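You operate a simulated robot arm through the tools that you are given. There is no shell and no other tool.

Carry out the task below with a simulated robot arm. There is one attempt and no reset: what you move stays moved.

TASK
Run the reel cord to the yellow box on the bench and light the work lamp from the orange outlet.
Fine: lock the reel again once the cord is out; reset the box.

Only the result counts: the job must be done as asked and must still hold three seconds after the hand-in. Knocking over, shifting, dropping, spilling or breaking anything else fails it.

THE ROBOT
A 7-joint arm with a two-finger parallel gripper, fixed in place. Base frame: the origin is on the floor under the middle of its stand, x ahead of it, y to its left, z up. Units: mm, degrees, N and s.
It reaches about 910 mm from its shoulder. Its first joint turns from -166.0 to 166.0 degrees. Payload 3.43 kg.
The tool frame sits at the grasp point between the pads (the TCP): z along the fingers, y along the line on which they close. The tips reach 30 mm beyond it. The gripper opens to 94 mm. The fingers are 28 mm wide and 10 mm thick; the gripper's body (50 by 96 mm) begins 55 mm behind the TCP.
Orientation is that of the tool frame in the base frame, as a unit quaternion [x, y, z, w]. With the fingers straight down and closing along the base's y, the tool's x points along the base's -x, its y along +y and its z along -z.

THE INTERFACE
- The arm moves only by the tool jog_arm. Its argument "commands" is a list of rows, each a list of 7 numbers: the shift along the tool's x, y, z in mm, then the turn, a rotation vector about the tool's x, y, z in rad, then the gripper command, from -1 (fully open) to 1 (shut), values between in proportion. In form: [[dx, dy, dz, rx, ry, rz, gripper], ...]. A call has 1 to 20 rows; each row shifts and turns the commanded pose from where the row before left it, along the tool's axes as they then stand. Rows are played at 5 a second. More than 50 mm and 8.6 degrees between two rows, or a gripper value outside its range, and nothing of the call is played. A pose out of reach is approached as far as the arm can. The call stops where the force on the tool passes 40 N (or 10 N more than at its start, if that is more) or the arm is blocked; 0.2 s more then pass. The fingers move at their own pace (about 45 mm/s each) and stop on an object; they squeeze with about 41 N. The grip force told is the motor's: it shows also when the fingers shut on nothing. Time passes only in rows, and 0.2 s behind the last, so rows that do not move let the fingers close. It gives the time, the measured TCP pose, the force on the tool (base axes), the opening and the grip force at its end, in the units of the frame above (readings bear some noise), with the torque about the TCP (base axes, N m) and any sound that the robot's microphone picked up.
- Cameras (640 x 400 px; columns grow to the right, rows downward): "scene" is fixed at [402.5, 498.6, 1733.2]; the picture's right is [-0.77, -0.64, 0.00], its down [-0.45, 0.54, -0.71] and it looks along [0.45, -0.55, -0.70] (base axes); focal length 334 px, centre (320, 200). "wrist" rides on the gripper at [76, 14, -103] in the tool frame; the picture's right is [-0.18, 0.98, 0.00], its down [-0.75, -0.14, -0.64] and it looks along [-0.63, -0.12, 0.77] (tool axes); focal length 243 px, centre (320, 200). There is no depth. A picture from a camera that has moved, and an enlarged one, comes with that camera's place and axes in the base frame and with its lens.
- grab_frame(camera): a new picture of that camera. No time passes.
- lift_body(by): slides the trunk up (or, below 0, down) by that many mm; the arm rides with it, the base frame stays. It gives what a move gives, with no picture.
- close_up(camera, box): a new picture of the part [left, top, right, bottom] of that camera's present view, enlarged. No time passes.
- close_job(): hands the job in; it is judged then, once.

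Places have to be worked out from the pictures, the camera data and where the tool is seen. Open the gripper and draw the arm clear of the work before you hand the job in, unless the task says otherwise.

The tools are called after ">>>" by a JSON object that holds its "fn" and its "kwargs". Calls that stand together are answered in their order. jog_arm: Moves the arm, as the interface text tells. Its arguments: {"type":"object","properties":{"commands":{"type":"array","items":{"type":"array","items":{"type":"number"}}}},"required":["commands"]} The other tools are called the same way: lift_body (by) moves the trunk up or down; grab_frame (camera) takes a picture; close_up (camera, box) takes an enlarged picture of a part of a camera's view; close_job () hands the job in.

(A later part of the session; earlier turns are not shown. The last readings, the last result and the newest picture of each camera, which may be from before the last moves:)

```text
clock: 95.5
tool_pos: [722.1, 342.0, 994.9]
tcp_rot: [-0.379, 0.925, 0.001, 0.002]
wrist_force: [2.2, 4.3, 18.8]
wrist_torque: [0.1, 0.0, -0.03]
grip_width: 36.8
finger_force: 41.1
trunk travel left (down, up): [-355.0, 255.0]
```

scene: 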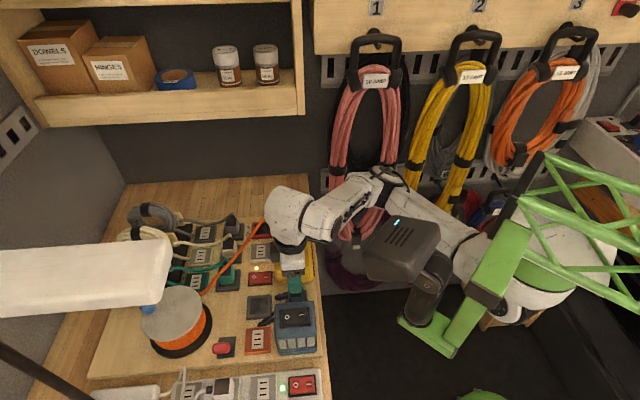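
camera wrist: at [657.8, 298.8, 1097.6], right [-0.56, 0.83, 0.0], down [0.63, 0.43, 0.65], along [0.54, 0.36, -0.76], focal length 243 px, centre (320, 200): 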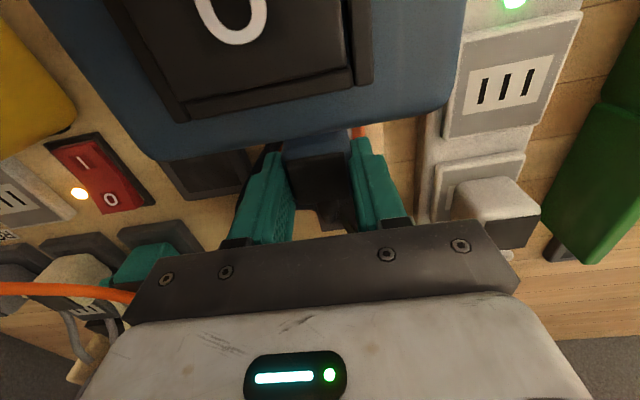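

It rests with ~19 N. I open the fingers slightly to let it settle flat.

>>> {"fn": "jog_arm", "kwargs": {"commands": [[0, 0, 0, 0, 0, 0, 0.18], [0, 0, 0, 0, 0, 0, 0.1], [0, 0, 0, 0, 0, 0, 0.0], [0, 0, 0, 0, 0, 0, 0.0], [0, 0, 0, 0, 0, 0, 0.0]]}}

>>> {"fn": "close_up", "kwargs": {"camera": "wrist", "box": [200, 60, 440, 240]}}

>>> {"fn": "close_up", "kwargs": {"camera": "scene", "box": [226, 300, 290, 360]}}

```text
clock: 96.8
tool_pos: [722.2, 342.1, 993.2]
tcp_rot: [-0.379, 0.925, 0.0, 0.0]
wrist_force: [0.0, 2.3, 15.1]
wrist_torque: [0.24, 0.27, -0.03]
grip_width: 48.2
finger_force: 0.4
trunk travel left (down, up): [-355.0, 255.0]
```

```text
2.22 times, centred on (320, 150) of wrist
camera zoom: at [658.0, 299.4, 1096.8], right [-0.56, 0.83, 0.0], down [0.64, 0.43, 0.64], along [0.53, 0.36, -0.77], focal length 539 px, centre (320, 311)
```

zoom: 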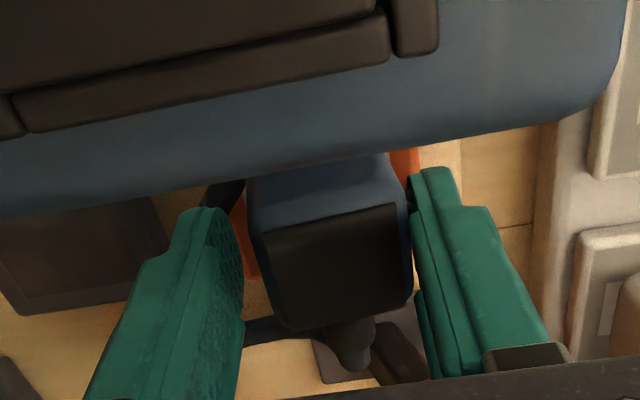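

```text
6.67 times, centred on (258, 330) of scene
camera zoom: at [402.5, 498.6, 1733.2], right [-0.77, -0.64, 0.0], down [-0.45, 0.54, -0.71], along [0.45, -0.55, -0.7], focal length 2229 px, centre (733, -667)
```

zoom: 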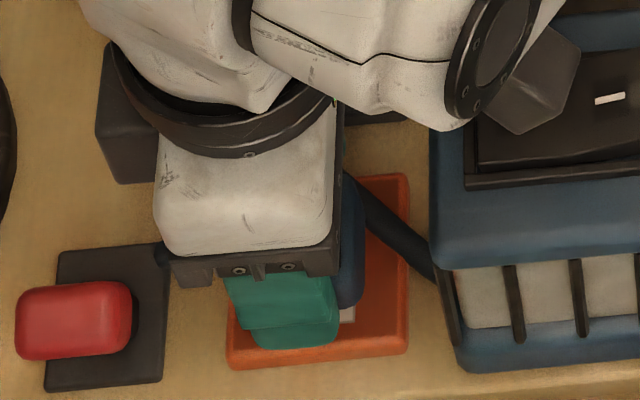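

Even opened, 15 N remains under the right finger, so something touches there. I raise the open hand straight up and look at the plug's resting pose.

>>> {"fn": "jog_arm", "kwargs": {"commands": [[0, 0, -5, 0, 0, 0, 0.0], [0, 0, -10, 0, 0, 0, -0.1], [0, 0, -20, 0, 0, 0, -0.2], [0, 0, -20, 0, 0, 0, -0.2], [0, 0, 0, 0, 0, 0, -0.2]]}}

>>> {"fn": "grab_frame", "kwargs": {"camera": "wrist"}}

>>> {"fn": "close_up", "kwargs": {"camera": "wrist", "box": [240, 60, 400, 180]}}

>>> {"fn": "close_up", "kwargs": {"camera": "scene", "box": [226, 295, 290, 355]}}

```text
clock: 98.0
tool_pos: [722.9, 342.3, 1050.5]
tcp_rot: [-0.38, 0.925, -0.001, 0.001]
wrist_force: [0.3, -0.2, 0.2]
wrist_torque: [0.01, -0.01, -0.02]
grip_width: 56.5
finger_force: 0.0
trunk travel left (down, up): [-355.0, 255.0]
```

```text
taken
camera wrist: at [658.5, 299.8, 1152.8], right [-0.56, 0.83, 0.0], down [0.64, 0.43, 0.64], along [0.53, 0.36, -0.77], focal length 243 px, centre (320, 200)
```

wrist: 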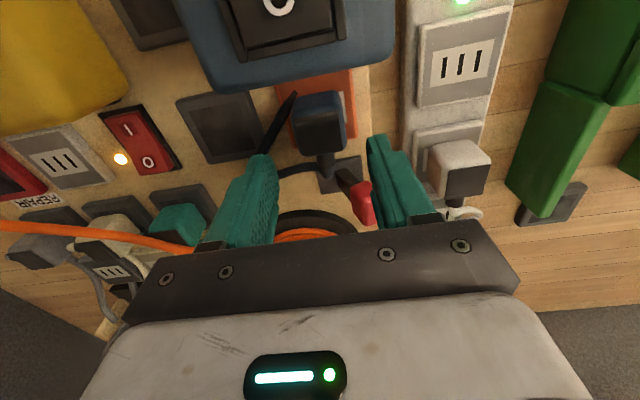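

```text
3.33 times, centred on (320, 120) of wrist
camera zoom: at [658.5, 299.8, 1152.8], right [-0.56, 0.83, 0.0], down [0.64, 0.43, 0.64], along [0.53, 0.36, -0.77], focal length 809 px, centre (320, 467)
```

zoom: 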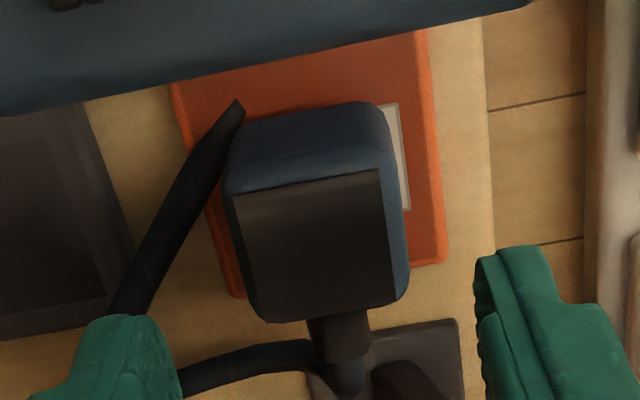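

```text
6.67 times, centred on (258, 325) of scene
camera zoom: at [402.5, 498.6, 1733.2], right [-0.77, -0.64, 0.0], down [-0.45, 0.54, -0.71], along [0.45, -0.55, -0.7], focal length 2229 px, centre (733, -633)
```

zoom: 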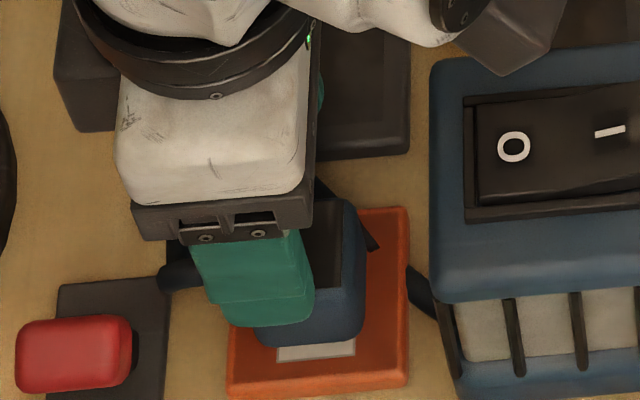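

The plug stands flat on the outlet, about 1 mm from where it should be. I shut the fingers and press down on its top centre.

>>> {"fn": "jog_arm", "kwargs": {"commands": [[0, 0, 0, 0, 0, 0, 1], [2, -0.5, 0, 0, 0, 0, 1], [0, 0, 0, 0, 0, 0, 1], [0, 0, 0, 0, 0, 0, 1], [0, 0, 12, 0, 0, 0, 1], [0, 0, 12, 0, 0, 0, 1], [0, 0, 0, 0, 0, 0, 1]]}}

>>> {"fn": "close_up", "kwargs": {"camera": "scene", "box": [226, 295, 290, 355]}}

```text
clock: 99.5
tool_pos: [723.7, 340.7, 1025.5]
tcp_rot: [-0.38, 0.925, 0.0, 0.0]
wrist_force: [-0.3, -0.2, -0.2]
wrist_torque: [0.01, -0.01, 0.03]
grip_width: 0.0
finger_force: 32.4
trunk travel left (down, up): [-355.0, 255.0]
```

```text
6.67 times, centred on (258, 325) of scene
camera zoom: at [402.5, 498.6, 1733.2], right [-0.77, -0.64, 0.0], down [-0.45, 0.54, -0.71], along [0.45, -0.55, -0.7], focal length 2229 px, centre (733, -633)
```

zoom: 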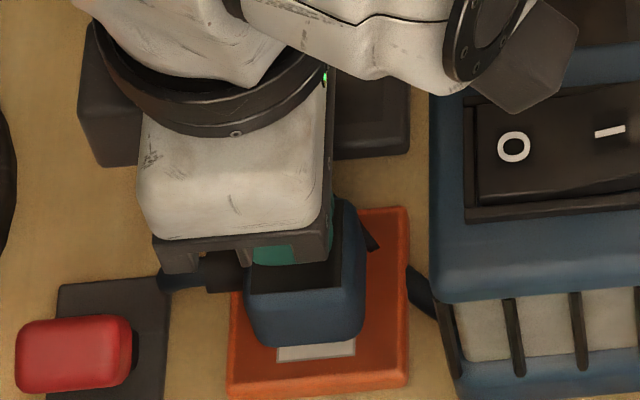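

Before pressing, I compare this plug's placement with the latched orange one at high zoom.

>>> {"fn": "close_up", "kwargs": {"camera": "scene", "box": [244, 325, 276, 355]}}

>>> {"fn": "close_up", "kwargs": {"camera": "scene", "box": [276, 192, 308, 222]}}

>>> {"fn": "close_up", "kwargs": {"camera": "wrist", "box": [260, 30, 420, 150]}}

```text
13.33 times, centred on (260, 340) of scene
camera zoom: at [402.5, 498.6, 1733.2], right [-0.77, -0.64, 0.0], down [-0.45, 0.54, -0.71], along [0.45, -0.55, -0.7], focal length 4458 px, centre (1120, -1667)
```

zoom: 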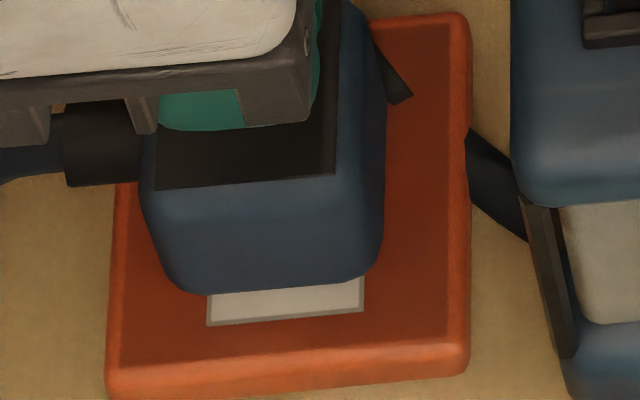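

```text
13.33 times, centred on (292, 207) of scene
camera zoom: at [402.5, 498.6, 1733.2], right [-0.77, -0.64, 0.0], down [-0.45, 0.54, -0.71], along [0.45, -0.55, -0.7], focal length 4458 px, centre (693, 107)
```

zoom: 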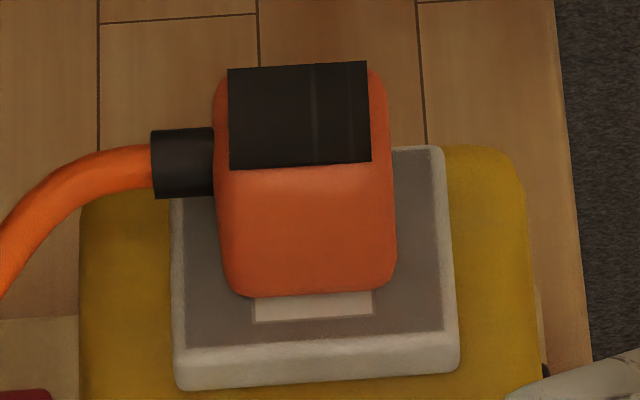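

```text
3.33 times, centred on (340, 90) of wrist
camera zoom: at [658.2, 298.0, 1128.1], right [-0.56, 0.83, 0.0], down [0.64, 0.43, 0.64], along [0.53, 0.36, -0.77], focal length 809 px, centre (253, 567)
```

zoom: 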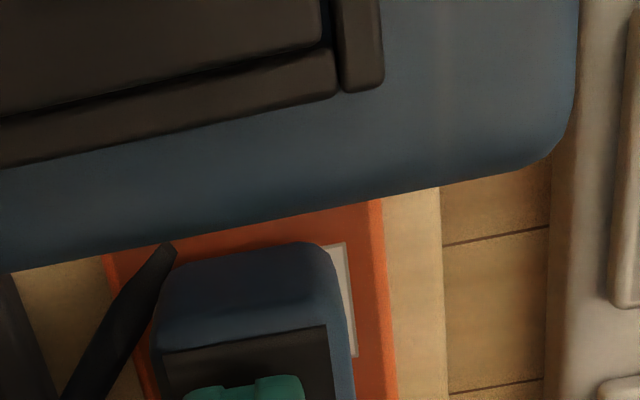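

Compared with the latched orange plug, this one sits ~1.9 mm too far +y and ~1 mm too far +f1. I raise, open, and re-grip it a little higher (z≈999).

>>> {"fn": "jog_arm", "kwargs": {"commands": [[0, 0, -20, 0, 0, 0, 1], [0, 0, 0, 0, 0, 0, -0.2], [0, 0, 0, 0, 0, 0, -0.2], [0, 0, 0, 0, 0, 0, -0.2], [0, 0, 15, 0, 0, 0, -0.2], [0, 0, 15, 0, 0, 0, -0.2], [0, 0, 10, 0, 0, 0, -0.2], [0, 0, 6, 0, 0, 0, -0.2], [0, 0, 0, 0, 0, 0, -0.2]]}}

>>> {"fn": "close_up", "kwargs": {"camera": "wrist", "box": [200, 60, 440, 240]}}

```text
clock: 101.5
tool_pos: [723.5, 340.7, 998.2]
tcp_rot: [-0.379, 0.925, 0.0, 0.0]
wrist_force: [0.6, -0.8, -0.2]
wrist_torque: [0.0, 0.02, 0.01]
grip_width: 56.5
finger_force: 0.0
trunk travel left (down, up): [-355.0, 255.0]
```

```text
2.22 times, centred on (320, 150) of wrist
camera zoom: at [658.3, 298.2, 1101.3], right [-0.56, 0.83, 0.0], down [0.64, 0.43, 0.64], along [0.53, 0.36, -0.77], focal length 539 px, centre (320, 311)
```

zoom: 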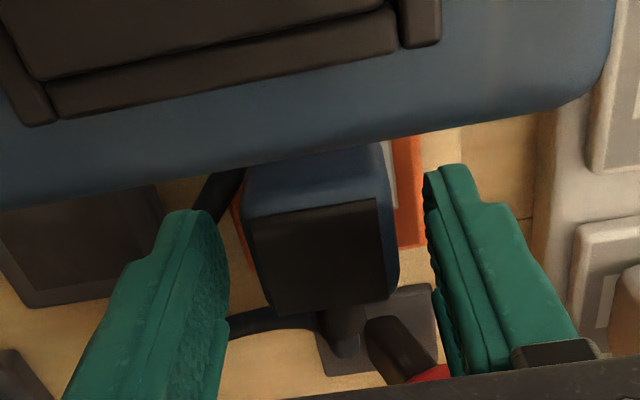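

The plug is between the fingers; I close on it.

>>> {"fn": "jog_arm", "kwargs": {"commands": [[0, 0, 0, 0, 0, 0, 0.0], [0, 0, 0, 0, 0, 0, 0.3], [0, 0, 0, 0, 0, 0, 1], [0, 0, 0, 0, 0, 0, 1], [0, 0, 0, 0, 0, 0, 1]]}}

>>> {"fn": "close_up", "kwargs": {"camera": "wrist", "box": [240, 80, 400, 200]}}

>>> {"fn": "close_up", "kwargs": {"camera": "scene", "box": [236, 310, 284, 356]}}

```text
clock: 102.8
tool_pos: [722.6, 340.7, 998.3]
tcp_rot: [-0.379, 0.925, 0.0, 0.0]
wrist_force: [0.3, -0.1, 0.2]
wrist_torque: [-0.03, 0.0, -0.02]
grip_width: 37.0
finger_force: 41.2
trunk travel left (down, up): [-355.0, 255.0]
```

```text
3.33 times, centred on (320, 140) of wrist
camera zoom: at [658.2, 298.3, 1101.3], right [-0.56, 0.83, 0.0], down [0.64, 0.43, 0.64], along [0.53, 0.36, -0.77], focal length 809 px, centre (320, 400)
```

zoom: 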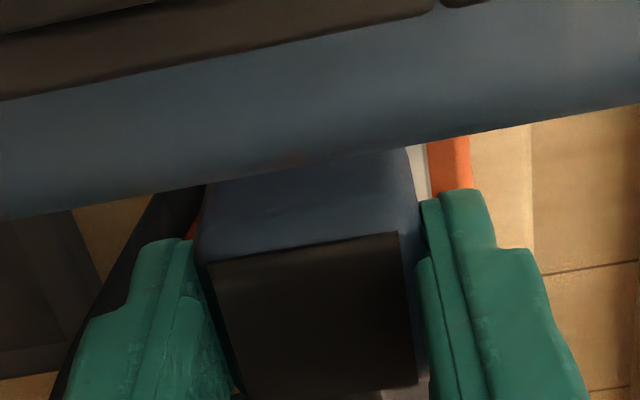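

```text
8.70 times, centred on (260, 333) of scene
camera zoom: at [402.5, 498.6, 1733.2], right [-0.77, -0.64, 0.0], down [-0.45, 0.54, -0.71], along [0.45, -0.55, -0.7], focal length 2907 px, centre (842, -956)
```

zoom: 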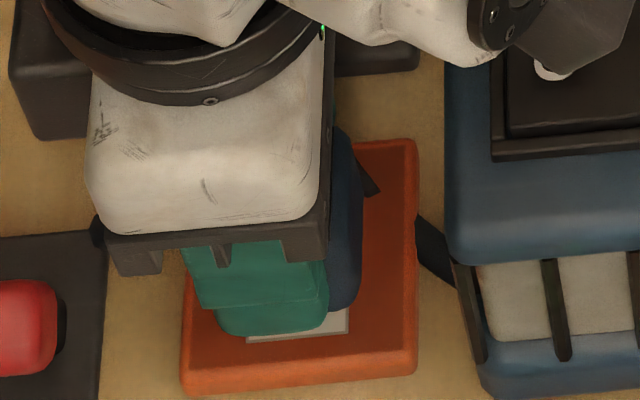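

Re-gripped without force. I lift 2 mm, shift −1.2 mm in y and 1 mm toward −f1, then press.

>>> {"fn": "jog_arm", "kwargs": {"commands": [[0, 0, -2, 0, 0, 0, 1], [1.0, -1.2, 0, 0, 0, 0, 1], [0, 0, 1.5, 0, 0, 0, 1], [0, 0, 0.7, 0, 0, 0, 1], [0, 0, 0.5, 0, 0, 0, 1]]}}

>>> {"fn": "jog_arm", "kwargs": {"commands": [[0, 0, 0.5, 0, 0, 0, 1], [0, 0, 0.5, 0, 0, 0, 1]]}}

```text
clock: 104.0
tool_pos: [723.1, 338.5, 998.6]
tcp_rot: [-0.379, 0.925, -0.001, 0.0]
wrist_force: [-0.4, -1.0, -0.7]
wrist_torque: [0.01, -0.01, 0.0]
grip_width: 37.1
finger_force: 41.1
trunk travel left (down, up): [-355.0, 255.0]
```

```text
clock: 104.5
tool_pos: [722.7, 339.9, 998.6]
tcp_rot: [-0.379, 0.925, 0.0, 0.001]
wrist_force: [0.0, -1.2, 6.8]
wrist_torque: [-0.13, 0.14, 0.04]
grip_width: 37.0
finger_force: 40.7
trunk travel left (down, up): [-355.0, 255.0]
```

>>> {"fn": "jog_arm", "kwargs": {"commands": [[0, 0, 0.5, 0, 0, 0, 1], [0, 0, 0.5, 0, 0, 0, 1]]}}

>>> {"fn": "jog_arm", "kwargs": {"commands": [[0, 0, 0.5, 0, 0, 0, 1], [0, 0, 0, 0, 0, 0, 1]]}}

```text
clock: 105.2
tool_pos: [722.6, 338.2, 998.4]
tcp_rot: [-0.379, 0.925, 0.001, 0.001]
wrist_force: [0.5, -1.8, 21.0]
wrist_torque: [-0.27, 0.2, -0.01]
grip_width: 36.8
finger_force: 40.6
trunk travel left (down, up): [-355.0, 255.0]
```

```text
clock: 105.8
tool_pos: [723.4, 339.4, 997.9]
tcp_rot: [-0.379, 0.926, 0.001, 0.002]
wrist_force: [0.4, -0.7, 33.7]
wrist_torque: [-0.09, 0.01, 0.03]
grip_width: 37.0
finger_force: 41.3
trunk travel left (down, up): [-355.0, 255.0]
```

Still none. I step through neighbouring positions with the same lift–shift–press.

>>> {"fn": "jog_arm", "kwargs": {"commands": [[0, 0, -2.8, 0, 0, 0, 1], [0, -1.0, 0, 0, 0, 0, 1], [0, 0, 1.7, 0, 0, 0, 1], [0, 0, 0.8, 0, 0, 0, 1], [0, 0, 0, 0, 0, 0, 1]]}}

>>> {"fn": "jog_arm", "kwargs": {"commands": [[0, 0, -2.5, 0, 0, 0, 1], [1.2, 0, 0, 0, 0, 0, 1], [0, 0, 1.7, 0, 0, 0, 1], [0, 0, 0.8, 0, 0, 0, 1], [0, 0, 0, 0, 0, 0, 1]]}}

>>> {"fn": "jog_arm", "kwargs": {"commands": [[0, 0, -2.5, 0, 0, 0, 1], [0, 1.0, 0, 0, 0, 0, 1], [0, 0, 1.7, 0, 0, 0, 1], [0, 0, 0.8, 0, 0, 0, 1], [0, 0, 0, 0, 0, 0, 1]]}}

```text
clock: 107.0
tool_pos: [723.5, 337.9, 997.3]
tcp_rot: [-0.38, 0.925, 0.0, 0.0]
wrist_force: [-2.9, 9.2, 25.0]
wrist_torque: [0.38, 0.03, 0.05]
grip_width: 37.0
finger_force: 40.9
trunk travel left (down, up): [-355.0, 255.0]
```

```text
clock: 108.2
tool_pos: [723.0, 335.5, 997.5]
tcp_rot: [-0.379, 0.925, -0.001, 0.001]
wrist_force: [3.4, -4.3, 18.1]
wrist_torque: [-0.16, -0.2, 0.01]
grip_width: 36.8
finger_force: 41.1
trunk travel left (down, up): [-355.0, 255.0]
```

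```text
clock: 109.3
tool_pos: [720.5, 338.4, 997.8]
tcp_rot: [-0.379, 0.925, 0.0, 0.0]
wrist_force: [-1.6, -2.9, 16.0]
wrist_torque: [-0.07, 0.08, 0.01]
grip_width: 37.0
finger_force: 41.3
trunk travel left (down, up): [-355.0, 255.0]
```

Position doesn't seem to be the cause, so I reconsider: I lift the plug clear and take close looks at the blue unit and the white desk lamp's base and plug.

>>> {"fn": "jog_arm", "kwargs": {"commands": [[0, 0, -10, 0, 0, 0, 1], [0, 0, -15, 0, 0, 0, 1], [0, 0, -15, 0, 0, 0, 1], [0, 0, -10, 0, 0, 0, 1], [0, 0, 0, 0, 0, 0, 1]]}}

>>> {"fn": "close_up", "kwargs": {"camera": "scene", "box": [262, 280, 330, 360]}}

>>> {"fn": "close_up", "kwargs": {"camera": "scene", "box": [80, 350, 260, 400]}}

>>> {"fn": "close_up", "kwargs": {"camera": "wrist", "box": [140, 0, 440, 190]}}

>>> {"fn": "close_up", "kwargs": {"camera": "wrist", "box": [380, 0, 640, 240]}}

```text
clock: 110.5
tool_pos: [722.2, 338.1, 1048.1]
tcp_rot: [-0.379, 0.925, 0.0, 0.0]
wrist_force: [-1.0, -0.1, -0.9]
wrist_torque: [0.02, 0.0, 0.0]
grip_width: 36.7
finger_force: 41.0
trunk travel left (down, up): [-355.0, 255.0]
```

```text
5.00 times, centred on (296, 320) of scene
camera zoom: at [402.5, 498.6, 1733.2], right [-0.77, -0.64, 0.0], down [-0.45, 0.54, -0.71], along [0.45, -0.55, -0.7], focal length 1672 px, centre (440, -400)
```

zoom: 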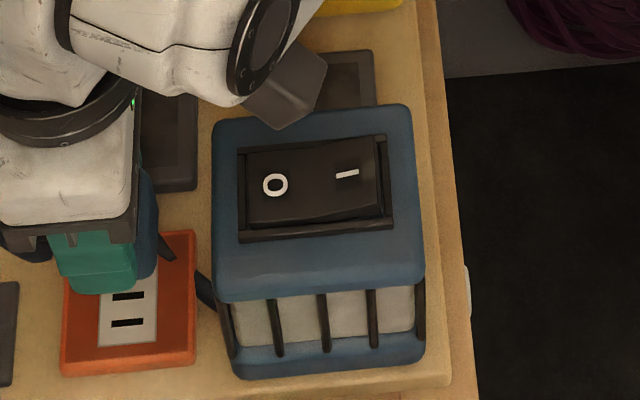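

```text
3.56 times, centred on (170, 375) of scene
camera zoom: at [402.5, 498.6, 1733.2], right [-0.77, -0.64, 0.0], down [-0.45, 0.54, -0.71], along [0.45, -0.55, -0.7], focal length 1189 px, centre (853, -422)
```

zoom: 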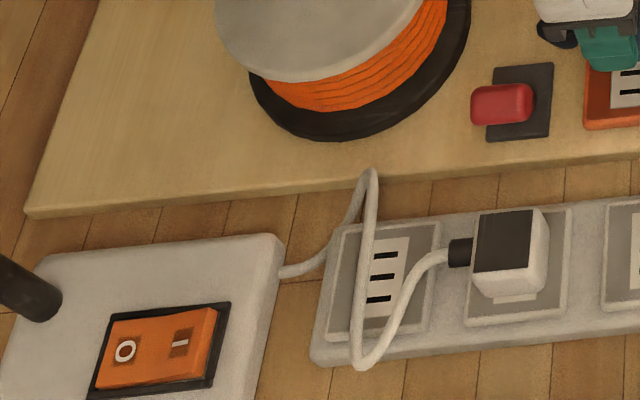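

```text
2.11 times, centred on (290, 95) of wrist
camera zoom: at [657.3, 295.4, 1149.6], right [-0.56, 0.83, 0.0], down [0.64, 0.43, 0.64], along [0.53, 0.36, -0.77], focal length 511 px, centre (383, 421)
```

zoom: 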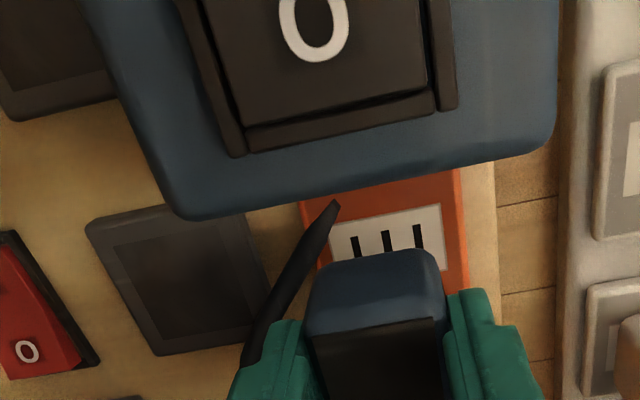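

```text
1.67 times, centred on (510, 120) of wrist
camera zoom: at [657.3, 295.4, 1149.6], right [-0.56, 0.83, 0.0], down [0.64, 0.43, 0.64], along [0.53, 0.36, -0.77], focal length 404 px, centre (3, 333)
```

zoom: 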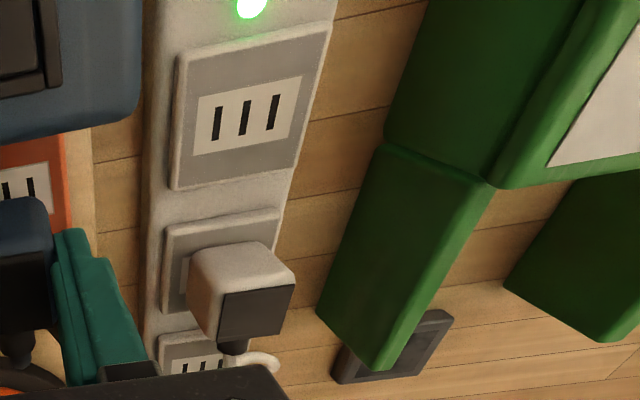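

I compare the four rocker switches (strip, wall outlet, blue unit, desk-lamp base) to learn which side is pressed on each, and look at the lamp head.

>>> {"fn": "close_up", "kwargs": {"camera": "scene", "box": [276, 370, 322, 400]}}

>>> {"fn": "close_up", "kwargs": {"camera": "scene", "box": [242, 262, 278, 290]}}

>>> {"fn": "close_up", "kwargs": {"camera": "scene", "box": [270, 300, 320, 335]}}

>>> {"fn": "close_up", "kwargs": {"camera": "scene", "box": [90, 375, 150, 400]}}

>>> {"fn": "close_up", "kwargs": {"camera": "scene", "box": [0, 220, 190, 340]}}

```text
13.33 times, centred on (299, 385) of scene
camera zoom: at [402.5, 498.6, 1733.2], right [-0.77, -0.64, 0.0], down [-0.45, 0.54, -0.71], along [0.45, -0.55, -0.7], focal length 4458 px, centre (600, -2267)
```

zoom: 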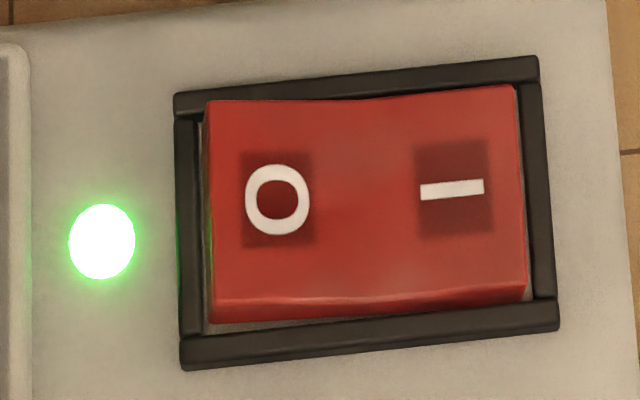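

```text
14.29 times, centred on (260, 276) of scene
camera zoom: at [402.5, 498.6, 1733.2], right [-0.77, -0.64, 0.0], down [-0.45, 0.54, -0.71], along [0.45, -0.55, -0.7], focal length 4776 px, centre (1177, -886)
```

zoom: 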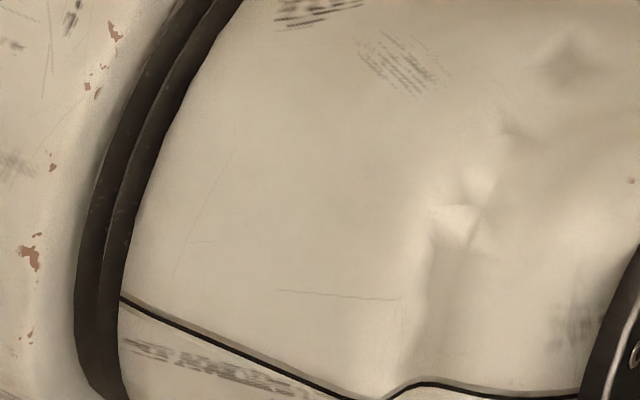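

```text
11.43 times, centred on (295, 318) of scene
camera zoom: at [402.5, 498.6, 1733.2], right [-0.77, -0.64, 0.0], down [-0.45, 0.54, -0.71], along [0.45, -0.55, -0.7], focal length 3821 px, centre (606, -1143)
```

zoom: 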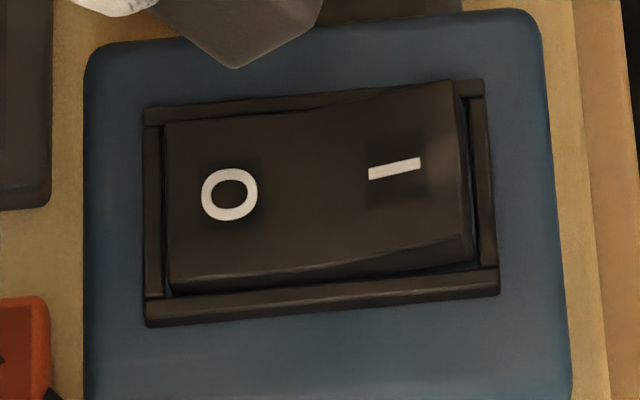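

```text
10.67 times, centred on (120, 388) of scene
camera zoom: at [402.5, 498.6, 1733.2], right [-0.77, -0.64, 0.0], down [-0.45, 0.54, -0.71], along [0.45, -0.55, -0.7], focal length 3566 px, centre (2453, -1800)
```

zoom: 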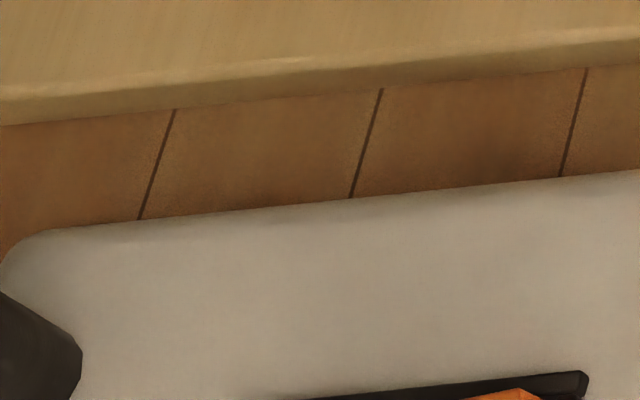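

```text
3.33 times, centred on (95, 280) of scene
camera zoom: at [402.5, 498.6, 1733.2], right [-0.77, -0.64, 0.0], down [-0.45, 0.54, -0.71], along [0.45, -0.55, -0.7], focal length 1114 px, centre (1070, -67)
```

zoom: 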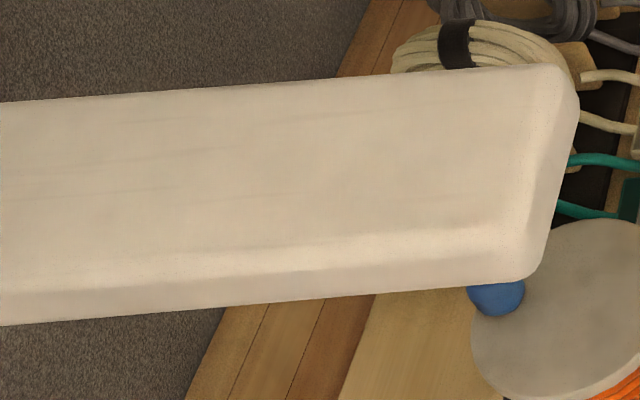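

The strip's switch shows I pressed (on); the blue unit shows O pressed. Nothing I try makes the blue plug fit this outlet — its plug and dock are ~11 % smaller than the orange ones — while the white desk lamp is clearly a lamp, now fed from the strip. So I'll first return the blue plug to its own dock.

>>> {"fn": "jog_arm", "kwargs": {"commands": [[0, -23, 0, 0, 0, 0, 1], [0, -23, 0, 0, 0, 0, 1], [0, -23, 0, 0, 0, 0, 1], [0, -22, 0, 0, 0, 0, 1], [25, 0, 0, 0, 0, 0, 1], [25, 0, 0, 0, 0, 0, 1], [25, 0, 0, 0, 0, 0, 1], [22, 0, 0, 0, 0, 0, 1], [0, 0, 0, 0, 0, 0, 1], [0, 0, 0, 0, 0, 0, 1]]}}

>>> {"fn": "grab_frame", "kwargs": {"camera": "wrist"}}

>>> {"fn": "close_up", "kwargs": {"camera": "wrist", "box": [240, 40, 400, 160]}}

```text
clock: 112.8
tool_pos: [715.9, 205.6, 1046.2]
tcp_rot: [-0.38, 0.925, 0.0, 0.001]
wrist_force: [-0.3, -0.8, -1.3]
wrist_torque: [-0.02, 0.01, 0.0]
grip_width: 36.9
finger_force: 40.9
trunk travel left (down, up): [-355.0, 255.0]
```

```text
taken
camera wrist: at [651.2, 162.6, 1149.1], right [-0.56, 0.83, 0.0], down [0.64, 0.43, 0.64], along [0.53, 0.36, -0.77], focal length 243 px, centre (320, 200)
```

wrist: 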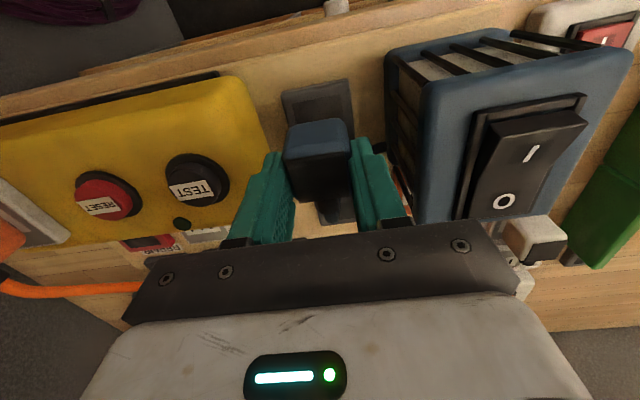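

```text
3.33 times, centred on (320, 100) of wrist
camera zoom: at [651.2, 162.6, 1149.1], right [-0.56, 0.83, 0.0], down [0.64, 0.43, 0.64], along [0.53, 0.36, -0.77], focal length 809 px, centre (320, 533)
```

zoom: 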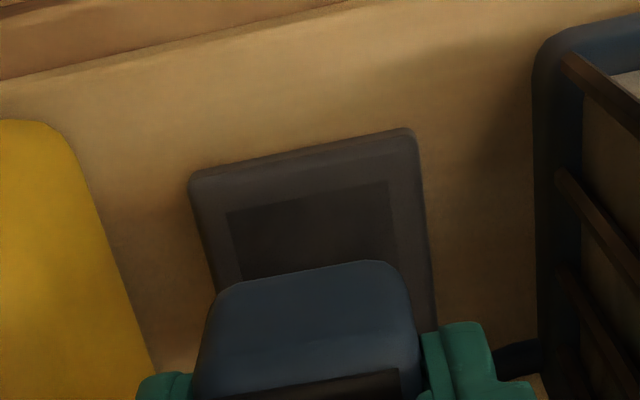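

I'm above the blue dock, which is visible and clear. I shift ~2.6 mm toward +f1 and lower to just above contact.

>>> {"fn": "jog_arm", "kwargs": {"commands": [[-2.6, -0.3, 10, 0, 0, 0, 1], [0, 0, 15, 0, 0, 0, 1], [0, 0, 12, 0, 0, 0, 1], [0, 0, 5, 0, 0, 0, 1], [0, 0, 0, 0, 0, 0, 1]]}}

>>> {"fn": "close_up", "kwargs": {"camera": "wrist", "box": [240, 40, 400, 160]}}

>>> {"fn": "jog_arm", "kwargs": {"commands": [[0, 0, 1.5, 0, 0, 0, 1], [0, 0, 1, 0, 0, 0, 1], [0, 0, 0.7, 0, 0, 0, 1], [0, 0, 0, 0, 0, 0, 1]]}}

```text
clock: 114.0
tool_pos: [718.8, 207.5, 1004.7]
tcp_rot: [-0.379, 0.925, 0.0, 0.0]
wrist_force: [0.8, -0.1, -0.3]
wrist_torque: [0.0, -0.01, 0.02]
grip_width: 37.1
finger_force: 41.2
trunk travel left (down, up): [-355.0, 255.0]
```

```text
3.33 times, centred on (320, 100) of wrist
camera zoom: at [654.0, 165.0, 1106.6], right [-0.56, 0.83, 0.0], down [0.64, 0.43, 0.64], along [0.53, 0.36, -0.77], focal length 809 px, centre (320, 533)
```

zoom: 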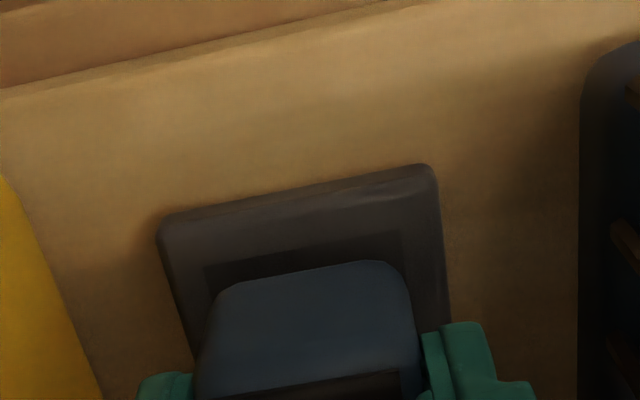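

```text
clock: 115.0
tool_pos: [718.8, 206.3, 999.8]
tcp_rot: [-0.379, 0.925, 0.0, 0.0]
wrist_force: [-0.5, 0.5, -1.2]
wrist_torque: [0.03, 0.04, 0.03]
grip_width: 36.8
finger_force: 40.6
trunk travel left (down, up): [-355.0, 255.0]
```

The dock's edges show I should go ~2 mm further toward +f1. I shift and press down gently.

>>> {"fn": "jog_arm", "kwargs": {"commands": [[-2.0, 0, 0, 0, 0, 0, 1], [0, 0, 1.0, 0, 0, 0, 1], [0, 0, 0.7, 0, 0, 0, 1], [0, 0, 0.5, 0, 0, 0, 1], [0, 0, 0, 0, 0, 0, 1]]}}

>>> {"fn": "jog_arm", "kwargs": {"commands": [[0, 0, 0.5, 0, 0, 0, 1], [0, 0, 0.5, 0, 0, 0, 1]]}}

```text
clock: 116.2
tool_pos: [720.2, 207.1, 997.0]
tcp_rot: [-0.379, 0.925, 0.0, 0.0]
wrist_force: [0.0, 0.8, -0.9]
wrist_torque: [0.01, 0.01, 0.05]
grip_width: 36.9
finger_force: 40.9
trunk travel left (down, up): [-355.0, 255.0]
```

```text
clock: 116.8
tool_pos: [720.4, 208.6, 996.5]
tcp_rot: [-0.379, 0.925, -0.001, 0.0]
wrist_force: [-0.7, 0.2, -1.2]
wrist_torque: [-0.04, 0.0, 0.0]
grip_width: 37.1
finger_force: 40.8
trunk travel left (down, up): [-355.0, 255.0]
```

>>> {"fn": "jog_arm", "kwargs": {"commands": [[0, 0, 0.5, 0, 0, 0, 1], [0, 0, 0.5, 0, 0, 0, 1]]}}

>>> {"fn": "jog_arm", "kwargs": {"commands": [[0, 0, 0.5, 0, 0, 0, 1], [0, 0, 0.5, 0, 0, 0, 1]]}}

```text
clock: 117.3
tool_pos: [719.6, 208.9, 997.0]
tcp_rot: [-0.38, 0.925, 0.001, 0.002]
wrist_force: [0.4, 2.2, 10.4]
wrist_torque: [0.07, 0.14, 0.04]
grip_width: 37.0
finger_force: 40.6
trunk travel left (down, up): [-355.0, 255.0]
heard: snap
```

```text
clock: 118.0
tool_pos: [720.0, 208.1, 997.2]
tcp_rot: [-0.378, 0.926, 0.0, 0.003]
wrist_force: [0.9, 2.3, 30.6]
wrist_torque: [-0.28, 0.53, 0.07]
grip_width: 37.1
finger_force: 41.2
trunk travel left (down, up): [-355.0, 255.0]
```

It snapped straight into its dock with the same procedure, so the blue plug simply doesn't fit the orange outlet; the lamp must be the white one. I ease the pressure and let go of the blue plug carefully.

>>> {"fn": "jog_arm", "kwargs": {"commands": [[0, 0, -0.8, 0, 0, 0, 1], [0, 0, 0, 0, 0, 0, 1]]}}

```text
clock: 118.5
tool_pos: [719.8, 207.9, 997.9]
tcp_rot: [-0.379, 0.925, 0.0, 0.002]
wrist_force: [-1.2, 1.8, 34.8]
wrist_torque: [0.12, 0.06, 0.02]
grip_width: 36.7
finger_force: 40.7
trunk travel left (down, up): [-355.0, 255.0]
```

Side load is nearly nil. One more small relief, then open.

>>> {"fn": "jog_arm", "kwargs": {"commands": [[0, 0, -0.6, 0, 0, 0, 1], [0, 0, 0, 0, 0, 0, 1]]}}

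>>> {"fn": "jog_arm", "kwargs": {"commands": [[0, 0, 0, 0, 0, 0, -0.2], [0, 0, 0, 0, 0, 0, -0.2], [0, 0, 0, 0, 0, 0, -0.2]]}}

```text
clock: 119.2
tool_pos: [719.9, 207.1, 998.2]
tcp_rot: [-0.38, 0.925, 0.001, 0.001]
wrist_force: [-2.2, 3.5, 24.2]
wrist_torque: [0.6, -0.45, -0.03]
grip_width: 36.9
finger_force: 40.8
trunk travel left (down, up): [-355.0, 255.0]
```

```text
clock: 120.0
tool_pos: [719.5, 208.0, 997.5]
tcp_rot: [-0.379, 0.925, 0.0, -0.001]
wrist_force: [0.1, 1.1, 0.0]
wrist_torque: [0.0, -0.03, -0.01]
grip_width: 56.5
finger_force: 0.0
trunk travel left (down, up): [-355.0, 255.0]
```

Released without a pop. I raise the hand and verify the blue plug, then look toward the strip and desk lamp.

>>> {"fn": "jog_arm", "kwargs": {"commands": [[0, 0, -15, 0, 0, 0, -0.2], [0, 0, -25, 0, 0, 0, -0.2], [0, 0, -30, 0, 0, 0, -0.2], [0, 0, -20, 0, 0, 0, -0.2], [0, 0, 0, 0, 0, 0, -0.2]]}}

>>> {"fn": "close_up", "kwargs": {"camera": "wrist", "box": [240, 50, 400, 150]}}

>>> {"fn": "close_up", "kwargs": {"camera": "scene", "box": [140, 330, 330, 400]}}

>>> {"fn": "grab_frame", "kwargs": {"camera": "scene"}}

```text
clock: 121.2
tool_pos: [720.2, 205.1, 1088.4]
tcp_rot: [-0.379, 0.925, 0.001, 0.001]
wrist_force: [0.4, -0.2, 0.2]
wrist_torque: [0.0, -0.01, -0.01]
grip_width: 56.7
finger_force: 0.0
trunk travel left (down, up): [-355.0, 255.0]
```

```text
4.00 times, centred on (320, 100) of wrist
camera zoom: at [654.9, 164.3, 1191.4], right [-0.56, 0.83, 0.0], down [0.64, 0.43, 0.64], along [0.53, 0.36, -0.77], focal length 970 px, centre (320, 600)
```

zoom: 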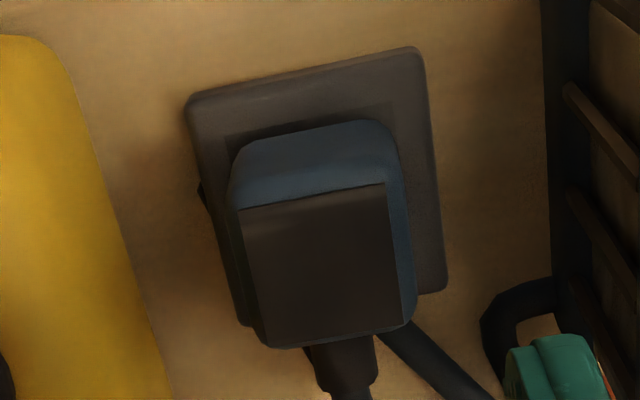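

```text
3.37 times, centred on (235, 365) of scene
camera zoom: at [402.5, 498.6, 1733.2], right [-0.77, -0.64, 0.0], down [-0.45, 0.54, -0.71], along [0.45, -0.55, -0.7], focal length 1126 px, centre (606, -356)
```

zoom: 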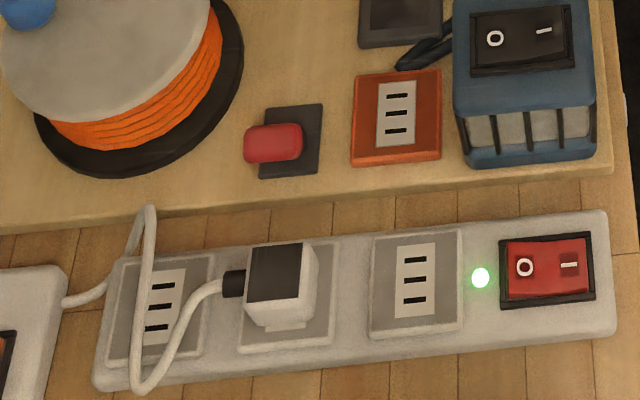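

```text
taken
```

scene: 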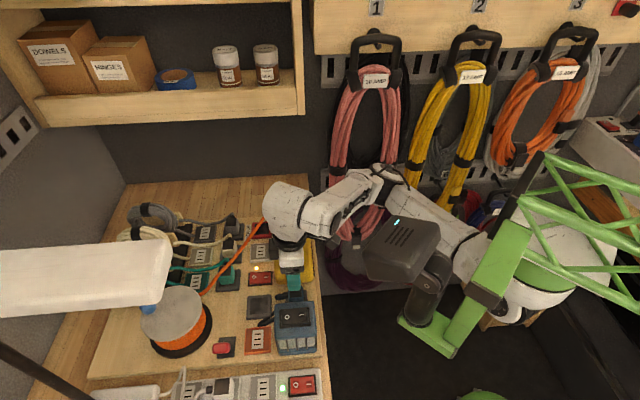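

The blue plug is back exactly as it was. Now the white lamp plug: I move the open hand low toward the strip to see what surrounds it, keeping under the desk-lamp head.

>>> {"fn": "jog_arm", "kwargs": {"commands": [[-20, 0, 0, 0, 0, 0, 1], [-25, 10, 0, 0, 0, 0, 1], [-25, 20, 0, 0, 0, 0, 1], [-15, 30, 0, 0, 0, 0, 1], [0, 30, 0, 0, 0, 0, 1], [0, 30, 0, 0, 0, 0, 1], [0, 0, 10, 0, 0, 0, 1], [0, 0, 0, 0, 0, 0, 1]]}}

>>> {"fn": "grab_frame", "kwargs": {"camera": "wrist"}}

>>> {"fn": "grab_frame", "kwargs": {"camera": "scene"}}

```text
clock: 123.0
tool_pos: [696.2, 352.6, 1077.8]
tcp_rot: [-0.38, 0.925, 0.0, 0.0]
wrist_force: [-0.5, -0.9, 0.2]
wrist_torque: [0.02, 0.0, 0.01]
grip_width: 0.0
finger_force: 32.7
trunk travel left (down, up): [-355.0, 255.0]
```

```text
taken
camera wrist: at [631.3, 309.9, 1179.8], right [-0.56, 0.83, 0.0], down [0.64, 0.43, 0.64], along [0.53, 0.36, -0.77], focal length 243 px, centre (320, 200)
```

wrist: 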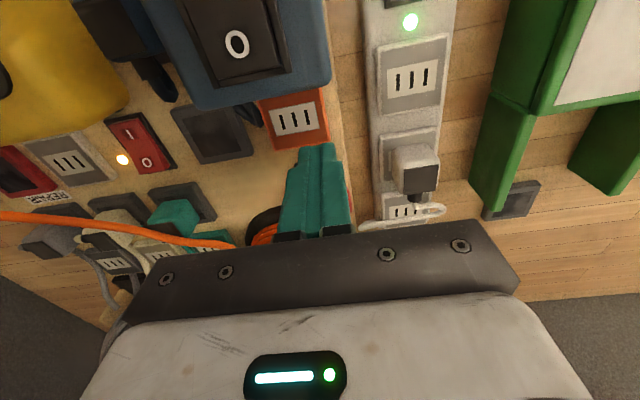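

```text
taken
```

scene: 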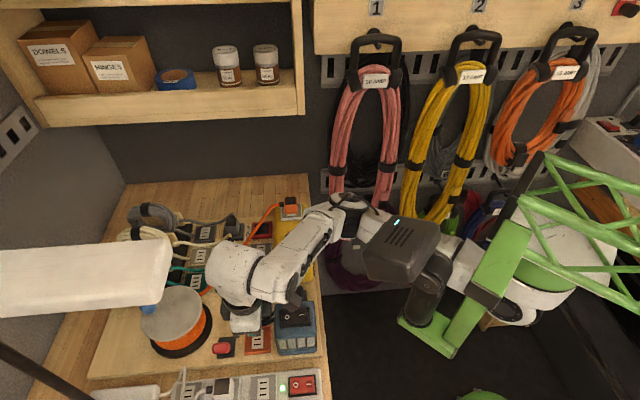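

I take a second view 40 mm further along to triangulate the green tool's arm beside the strip.

>>> {"fn": "jog_arm", "kwargs": {"commands": [[0, 20, 5, 0, 0, 0, 1], [0, 20, 5, 0, 0, 0, 1], [0, 0, 0, 0, 0, 0, 1], [0, 0, 0, 0, 0, 0, 1]]}}

>>> {"fn": "grab_frame", "kwargs": {"camera": "wrist"}}

>>> {"fn": "close_up", "kwargs": {"camera": "wrist", "box": [330, 60, 570, 240]}}

```text
clock: 124.0
tool_pos: [668.6, 381.2, 1066.5]
tcp_rot: [-0.379, 0.925, 0.0, 0.001]
wrist_force: [0.1, 0.1, 0.1]
wrist_torque: [0.02, 0.03, 0.0]
grip_width: 0.0
finger_force: 33.0
trunk travel left (down, up): [-355.0, 255.0]
```

```text
taken
camera wrist: at [603.3, 338.1, 1168.3], right [-0.56, 0.83, 0.0], down [0.64, 0.43, 0.64], along [0.53, 0.36, -0.77], focal length 243 px, centre (320, 200)
```

wrist: 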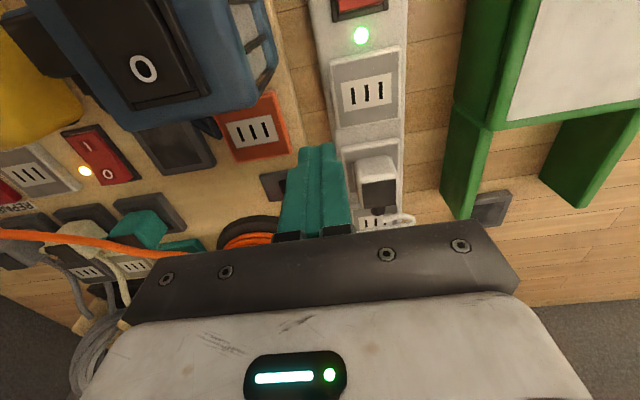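

```text
2.22 times, centred on (450, 150) of wrist
camera zoom: at [603.3, 338.1, 1168.3], right [-0.56, 0.83, 0.0], down [0.64, 0.43, 0.64], along [0.53, 0.36, -0.77], focal length 539 px, centre (31, 311)
```

zoom: 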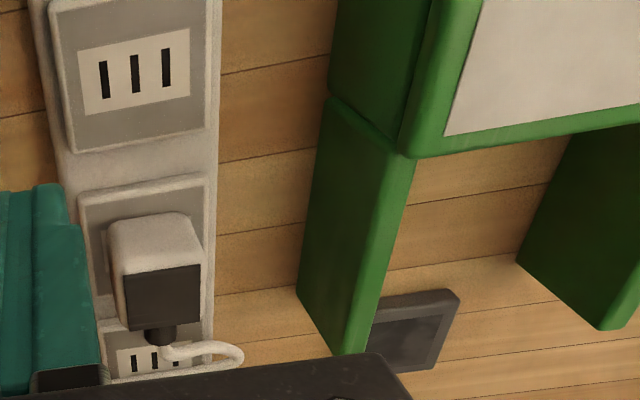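

The green tool's edge is at f2≈−77 on the bench, ~80 mm beyond the plug, so there's room. The white plug is at about f1 814, f2 −157, top z≈993, square to my hand. I move above it, staying low under the lamp head, and open the fingers.

>>> {"fn": "jog_arm", "kwargs": {"commands": [[-23.5, 10, 0, 0, 0, 0, -0.2], [-23.5, 16, 0, 0, 0, 0, -0.2], [-23.5, 16.5, 0, 0, 0, 0, -0.2], [0, 0, 12, 0, 0, 0, -0.2], [0, 0, 0, 0, 0, 0, -0.2]]}}

>>> {"fn": "grab_frame", "kwargs": {"camera": "wrist"}}

>>> {"fn": "close_up", "kwargs": {"camera": "wrist", "box": [240, 60, 400, 180]}}

>>> {"fn": "grab_frame", "kwargs": {"camera": "scene"}}

```text
clock: 125.2
tool_pos: [688.3, 462.3, 1054.3]
tcp_rot: [-0.38, 0.925, 0.0, 0.0]
wrist_force: [-0.1, -0.3, 0.0]
wrist_torque: [-0.04, 0.0, -0.01]
grip_width: 56.7
finger_force: 0.0
trunk travel left (down, up): [-355.0, 255.0]
```

```text
taken
camera wrist: at [623.6, 419.2, 1157.6], right [-0.56, 0.83, 0.0], down [0.64, 0.43, 0.64], along [0.53, 0.36, -0.77], focal length 243 px, centre (320, 200)
```

wrist: 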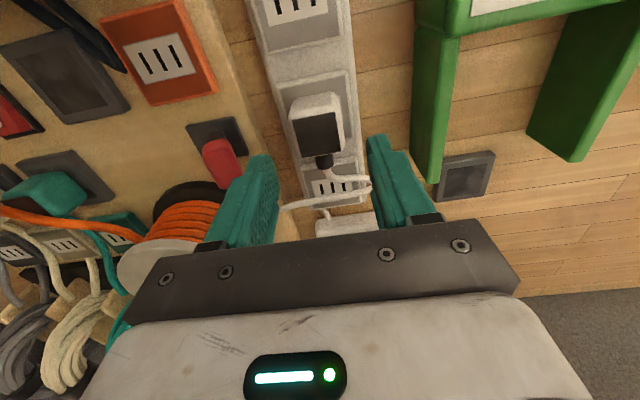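

```text
3.33 times, centred on (320, 120) of wrist
camera zoom: at [623.6, 419.2, 1157.6], right [-0.56, 0.83, 0.0], down [0.64, 0.43, 0.64], along [0.53, 0.36, -0.77], focal length 809 px, centre (320, 467)
```

zoom: 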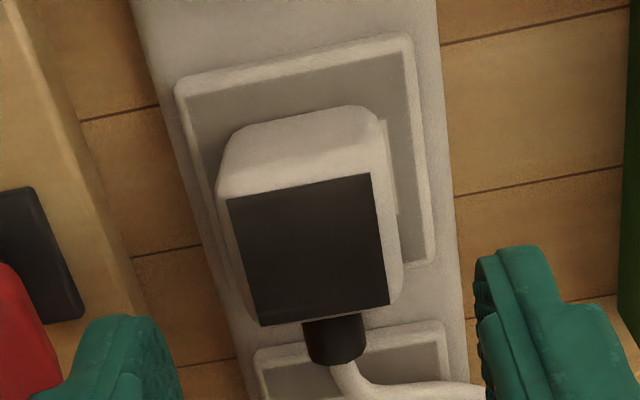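

```text
taken
```

scene: 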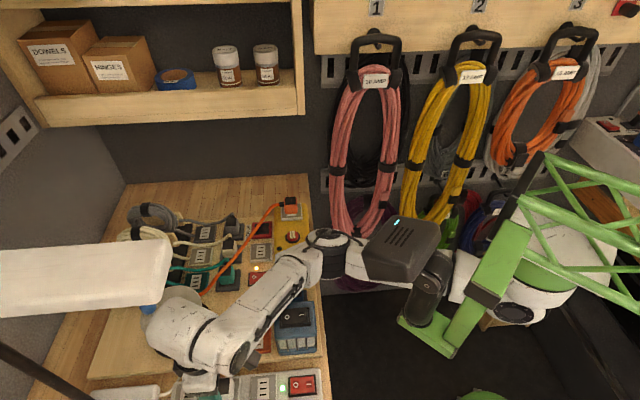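

The plug is square under the hand; I trim by about 1 mm, lower to z≈996 with the fingers open, and check for contact.

>>> {"fn": "jog_arm", "kwargs": {"commands": [[1.2, -1.2, 15, 0, 0, 0, -0.2], [0, 0, 15, 0, 0, 0, -0.2], [0, 0, 14, 0, 0, 0, -0.2], [0, 0, 8, 0, 0, 0, -0.2], [0, 0, 6, 0, 0, 0, -0.2], [0, 0, 0, 0, 0, 0, -0.2]]}}

>>> {"fn": "close_up", "kwargs": {"camera": "wrist", "box": [200, 60, 440, 240]}}

>>> {"fn": "close_up", "kwargs": {"camera": "scene", "box": [180, 340, 270, 400]}}

```text
clock: 126.5
tool_pos: [690.0, 459.7, 996.9]
tcp_rot: [-0.38, 0.925, 0.0, 0.0]
wrist_force: [0.5, 0.4, 0.3]
wrist_torque: [0.01, 0.0, -0.01]
grip_width: 56.3
finger_force: 0.1
trunk travel left (down, up): [-355.0, 255.0]
```

```text
2.22 times, centred on (320, 150) of wrist
camera zoom: at [624.0, 416.9, 1100.4], right [-0.56, 0.83, 0.0], down [0.64, 0.43, 0.64], along [0.53, 0.36, -0.77], focal length 539 px, centre (320, 311)
```

zoom: 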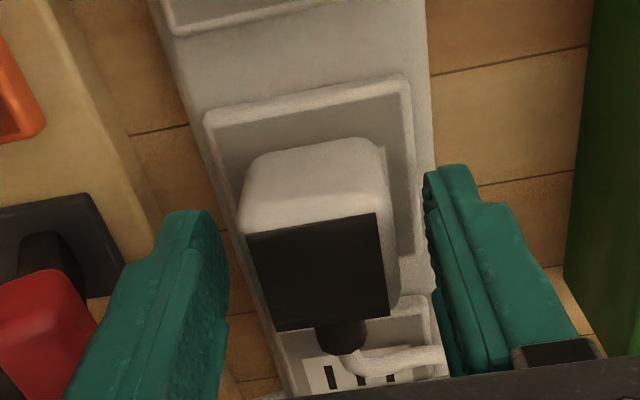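

```text
6.67 times, centred on (225, 370) of scene
camera zoom: at [402.5, 498.6, 1733.2], right [-0.77, -0.64, 0.0], down [-0.45, 0.54, -0.71], along [0.45, -0.55, -0.7], focal length 2229 px, centre (953, -933)
```

zoom: 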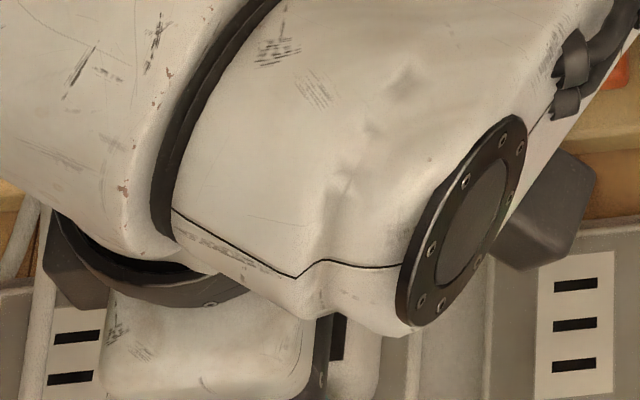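

The fingers bracket the white plug evenly. I close to feel its size before pulling.

>>> {"fn": "jog_arm", "kwargs": {"commands": [[0, 0, 0, 0, 0, 0, 0.05], [0, 0, 0, 0, 0, 0, 0.2], [0, 0, 0, 0, 0, 0, 1], [0, 0, 0, 0, 0, 0, 1]]}}

```text
clock: 127.5
tool_pos: [689.7, 459.4, 1000.3]
tcp_rot: [-0.379, 0.926, 0.0, 0.002]
wrist_force: [0.8, 2.7, 15.0]
wrist_torque: [-0.08, -0.08, 0.2]
grip_width: 37.3
finger_force: 40.9
trunk travel left (down, up): [-355.0, 255.0]
```

It's the same 37 mm size as the blue plug. I pull it straight up in small steps, listening for the snap.

>>> {"fn": "jog_arm", "kwargs": {"commands": [[0, 0, -2, 0, 0, 0, 1], [0, 0, -2, 0, 0, 0, 1], [0, 0, -2, 0, 0, 0, 1], [0, 0, -2, 0, 0, 0, 1]]}}

```text
clock: 128.6
tool_pos: [687.9, 460.1, 1006.0]
tcp_rot: [-0.378, 0.926, 0.0, 0.0]
wrist_force: [-0.5, -0.3, -0.2]
wrist_torque: [0.0, -0.02, 0.04]
grip_width: 37.0
finger_force: 41.1
trunk travel left (down, up): [-355.0, 255.0]
heard: snap
```

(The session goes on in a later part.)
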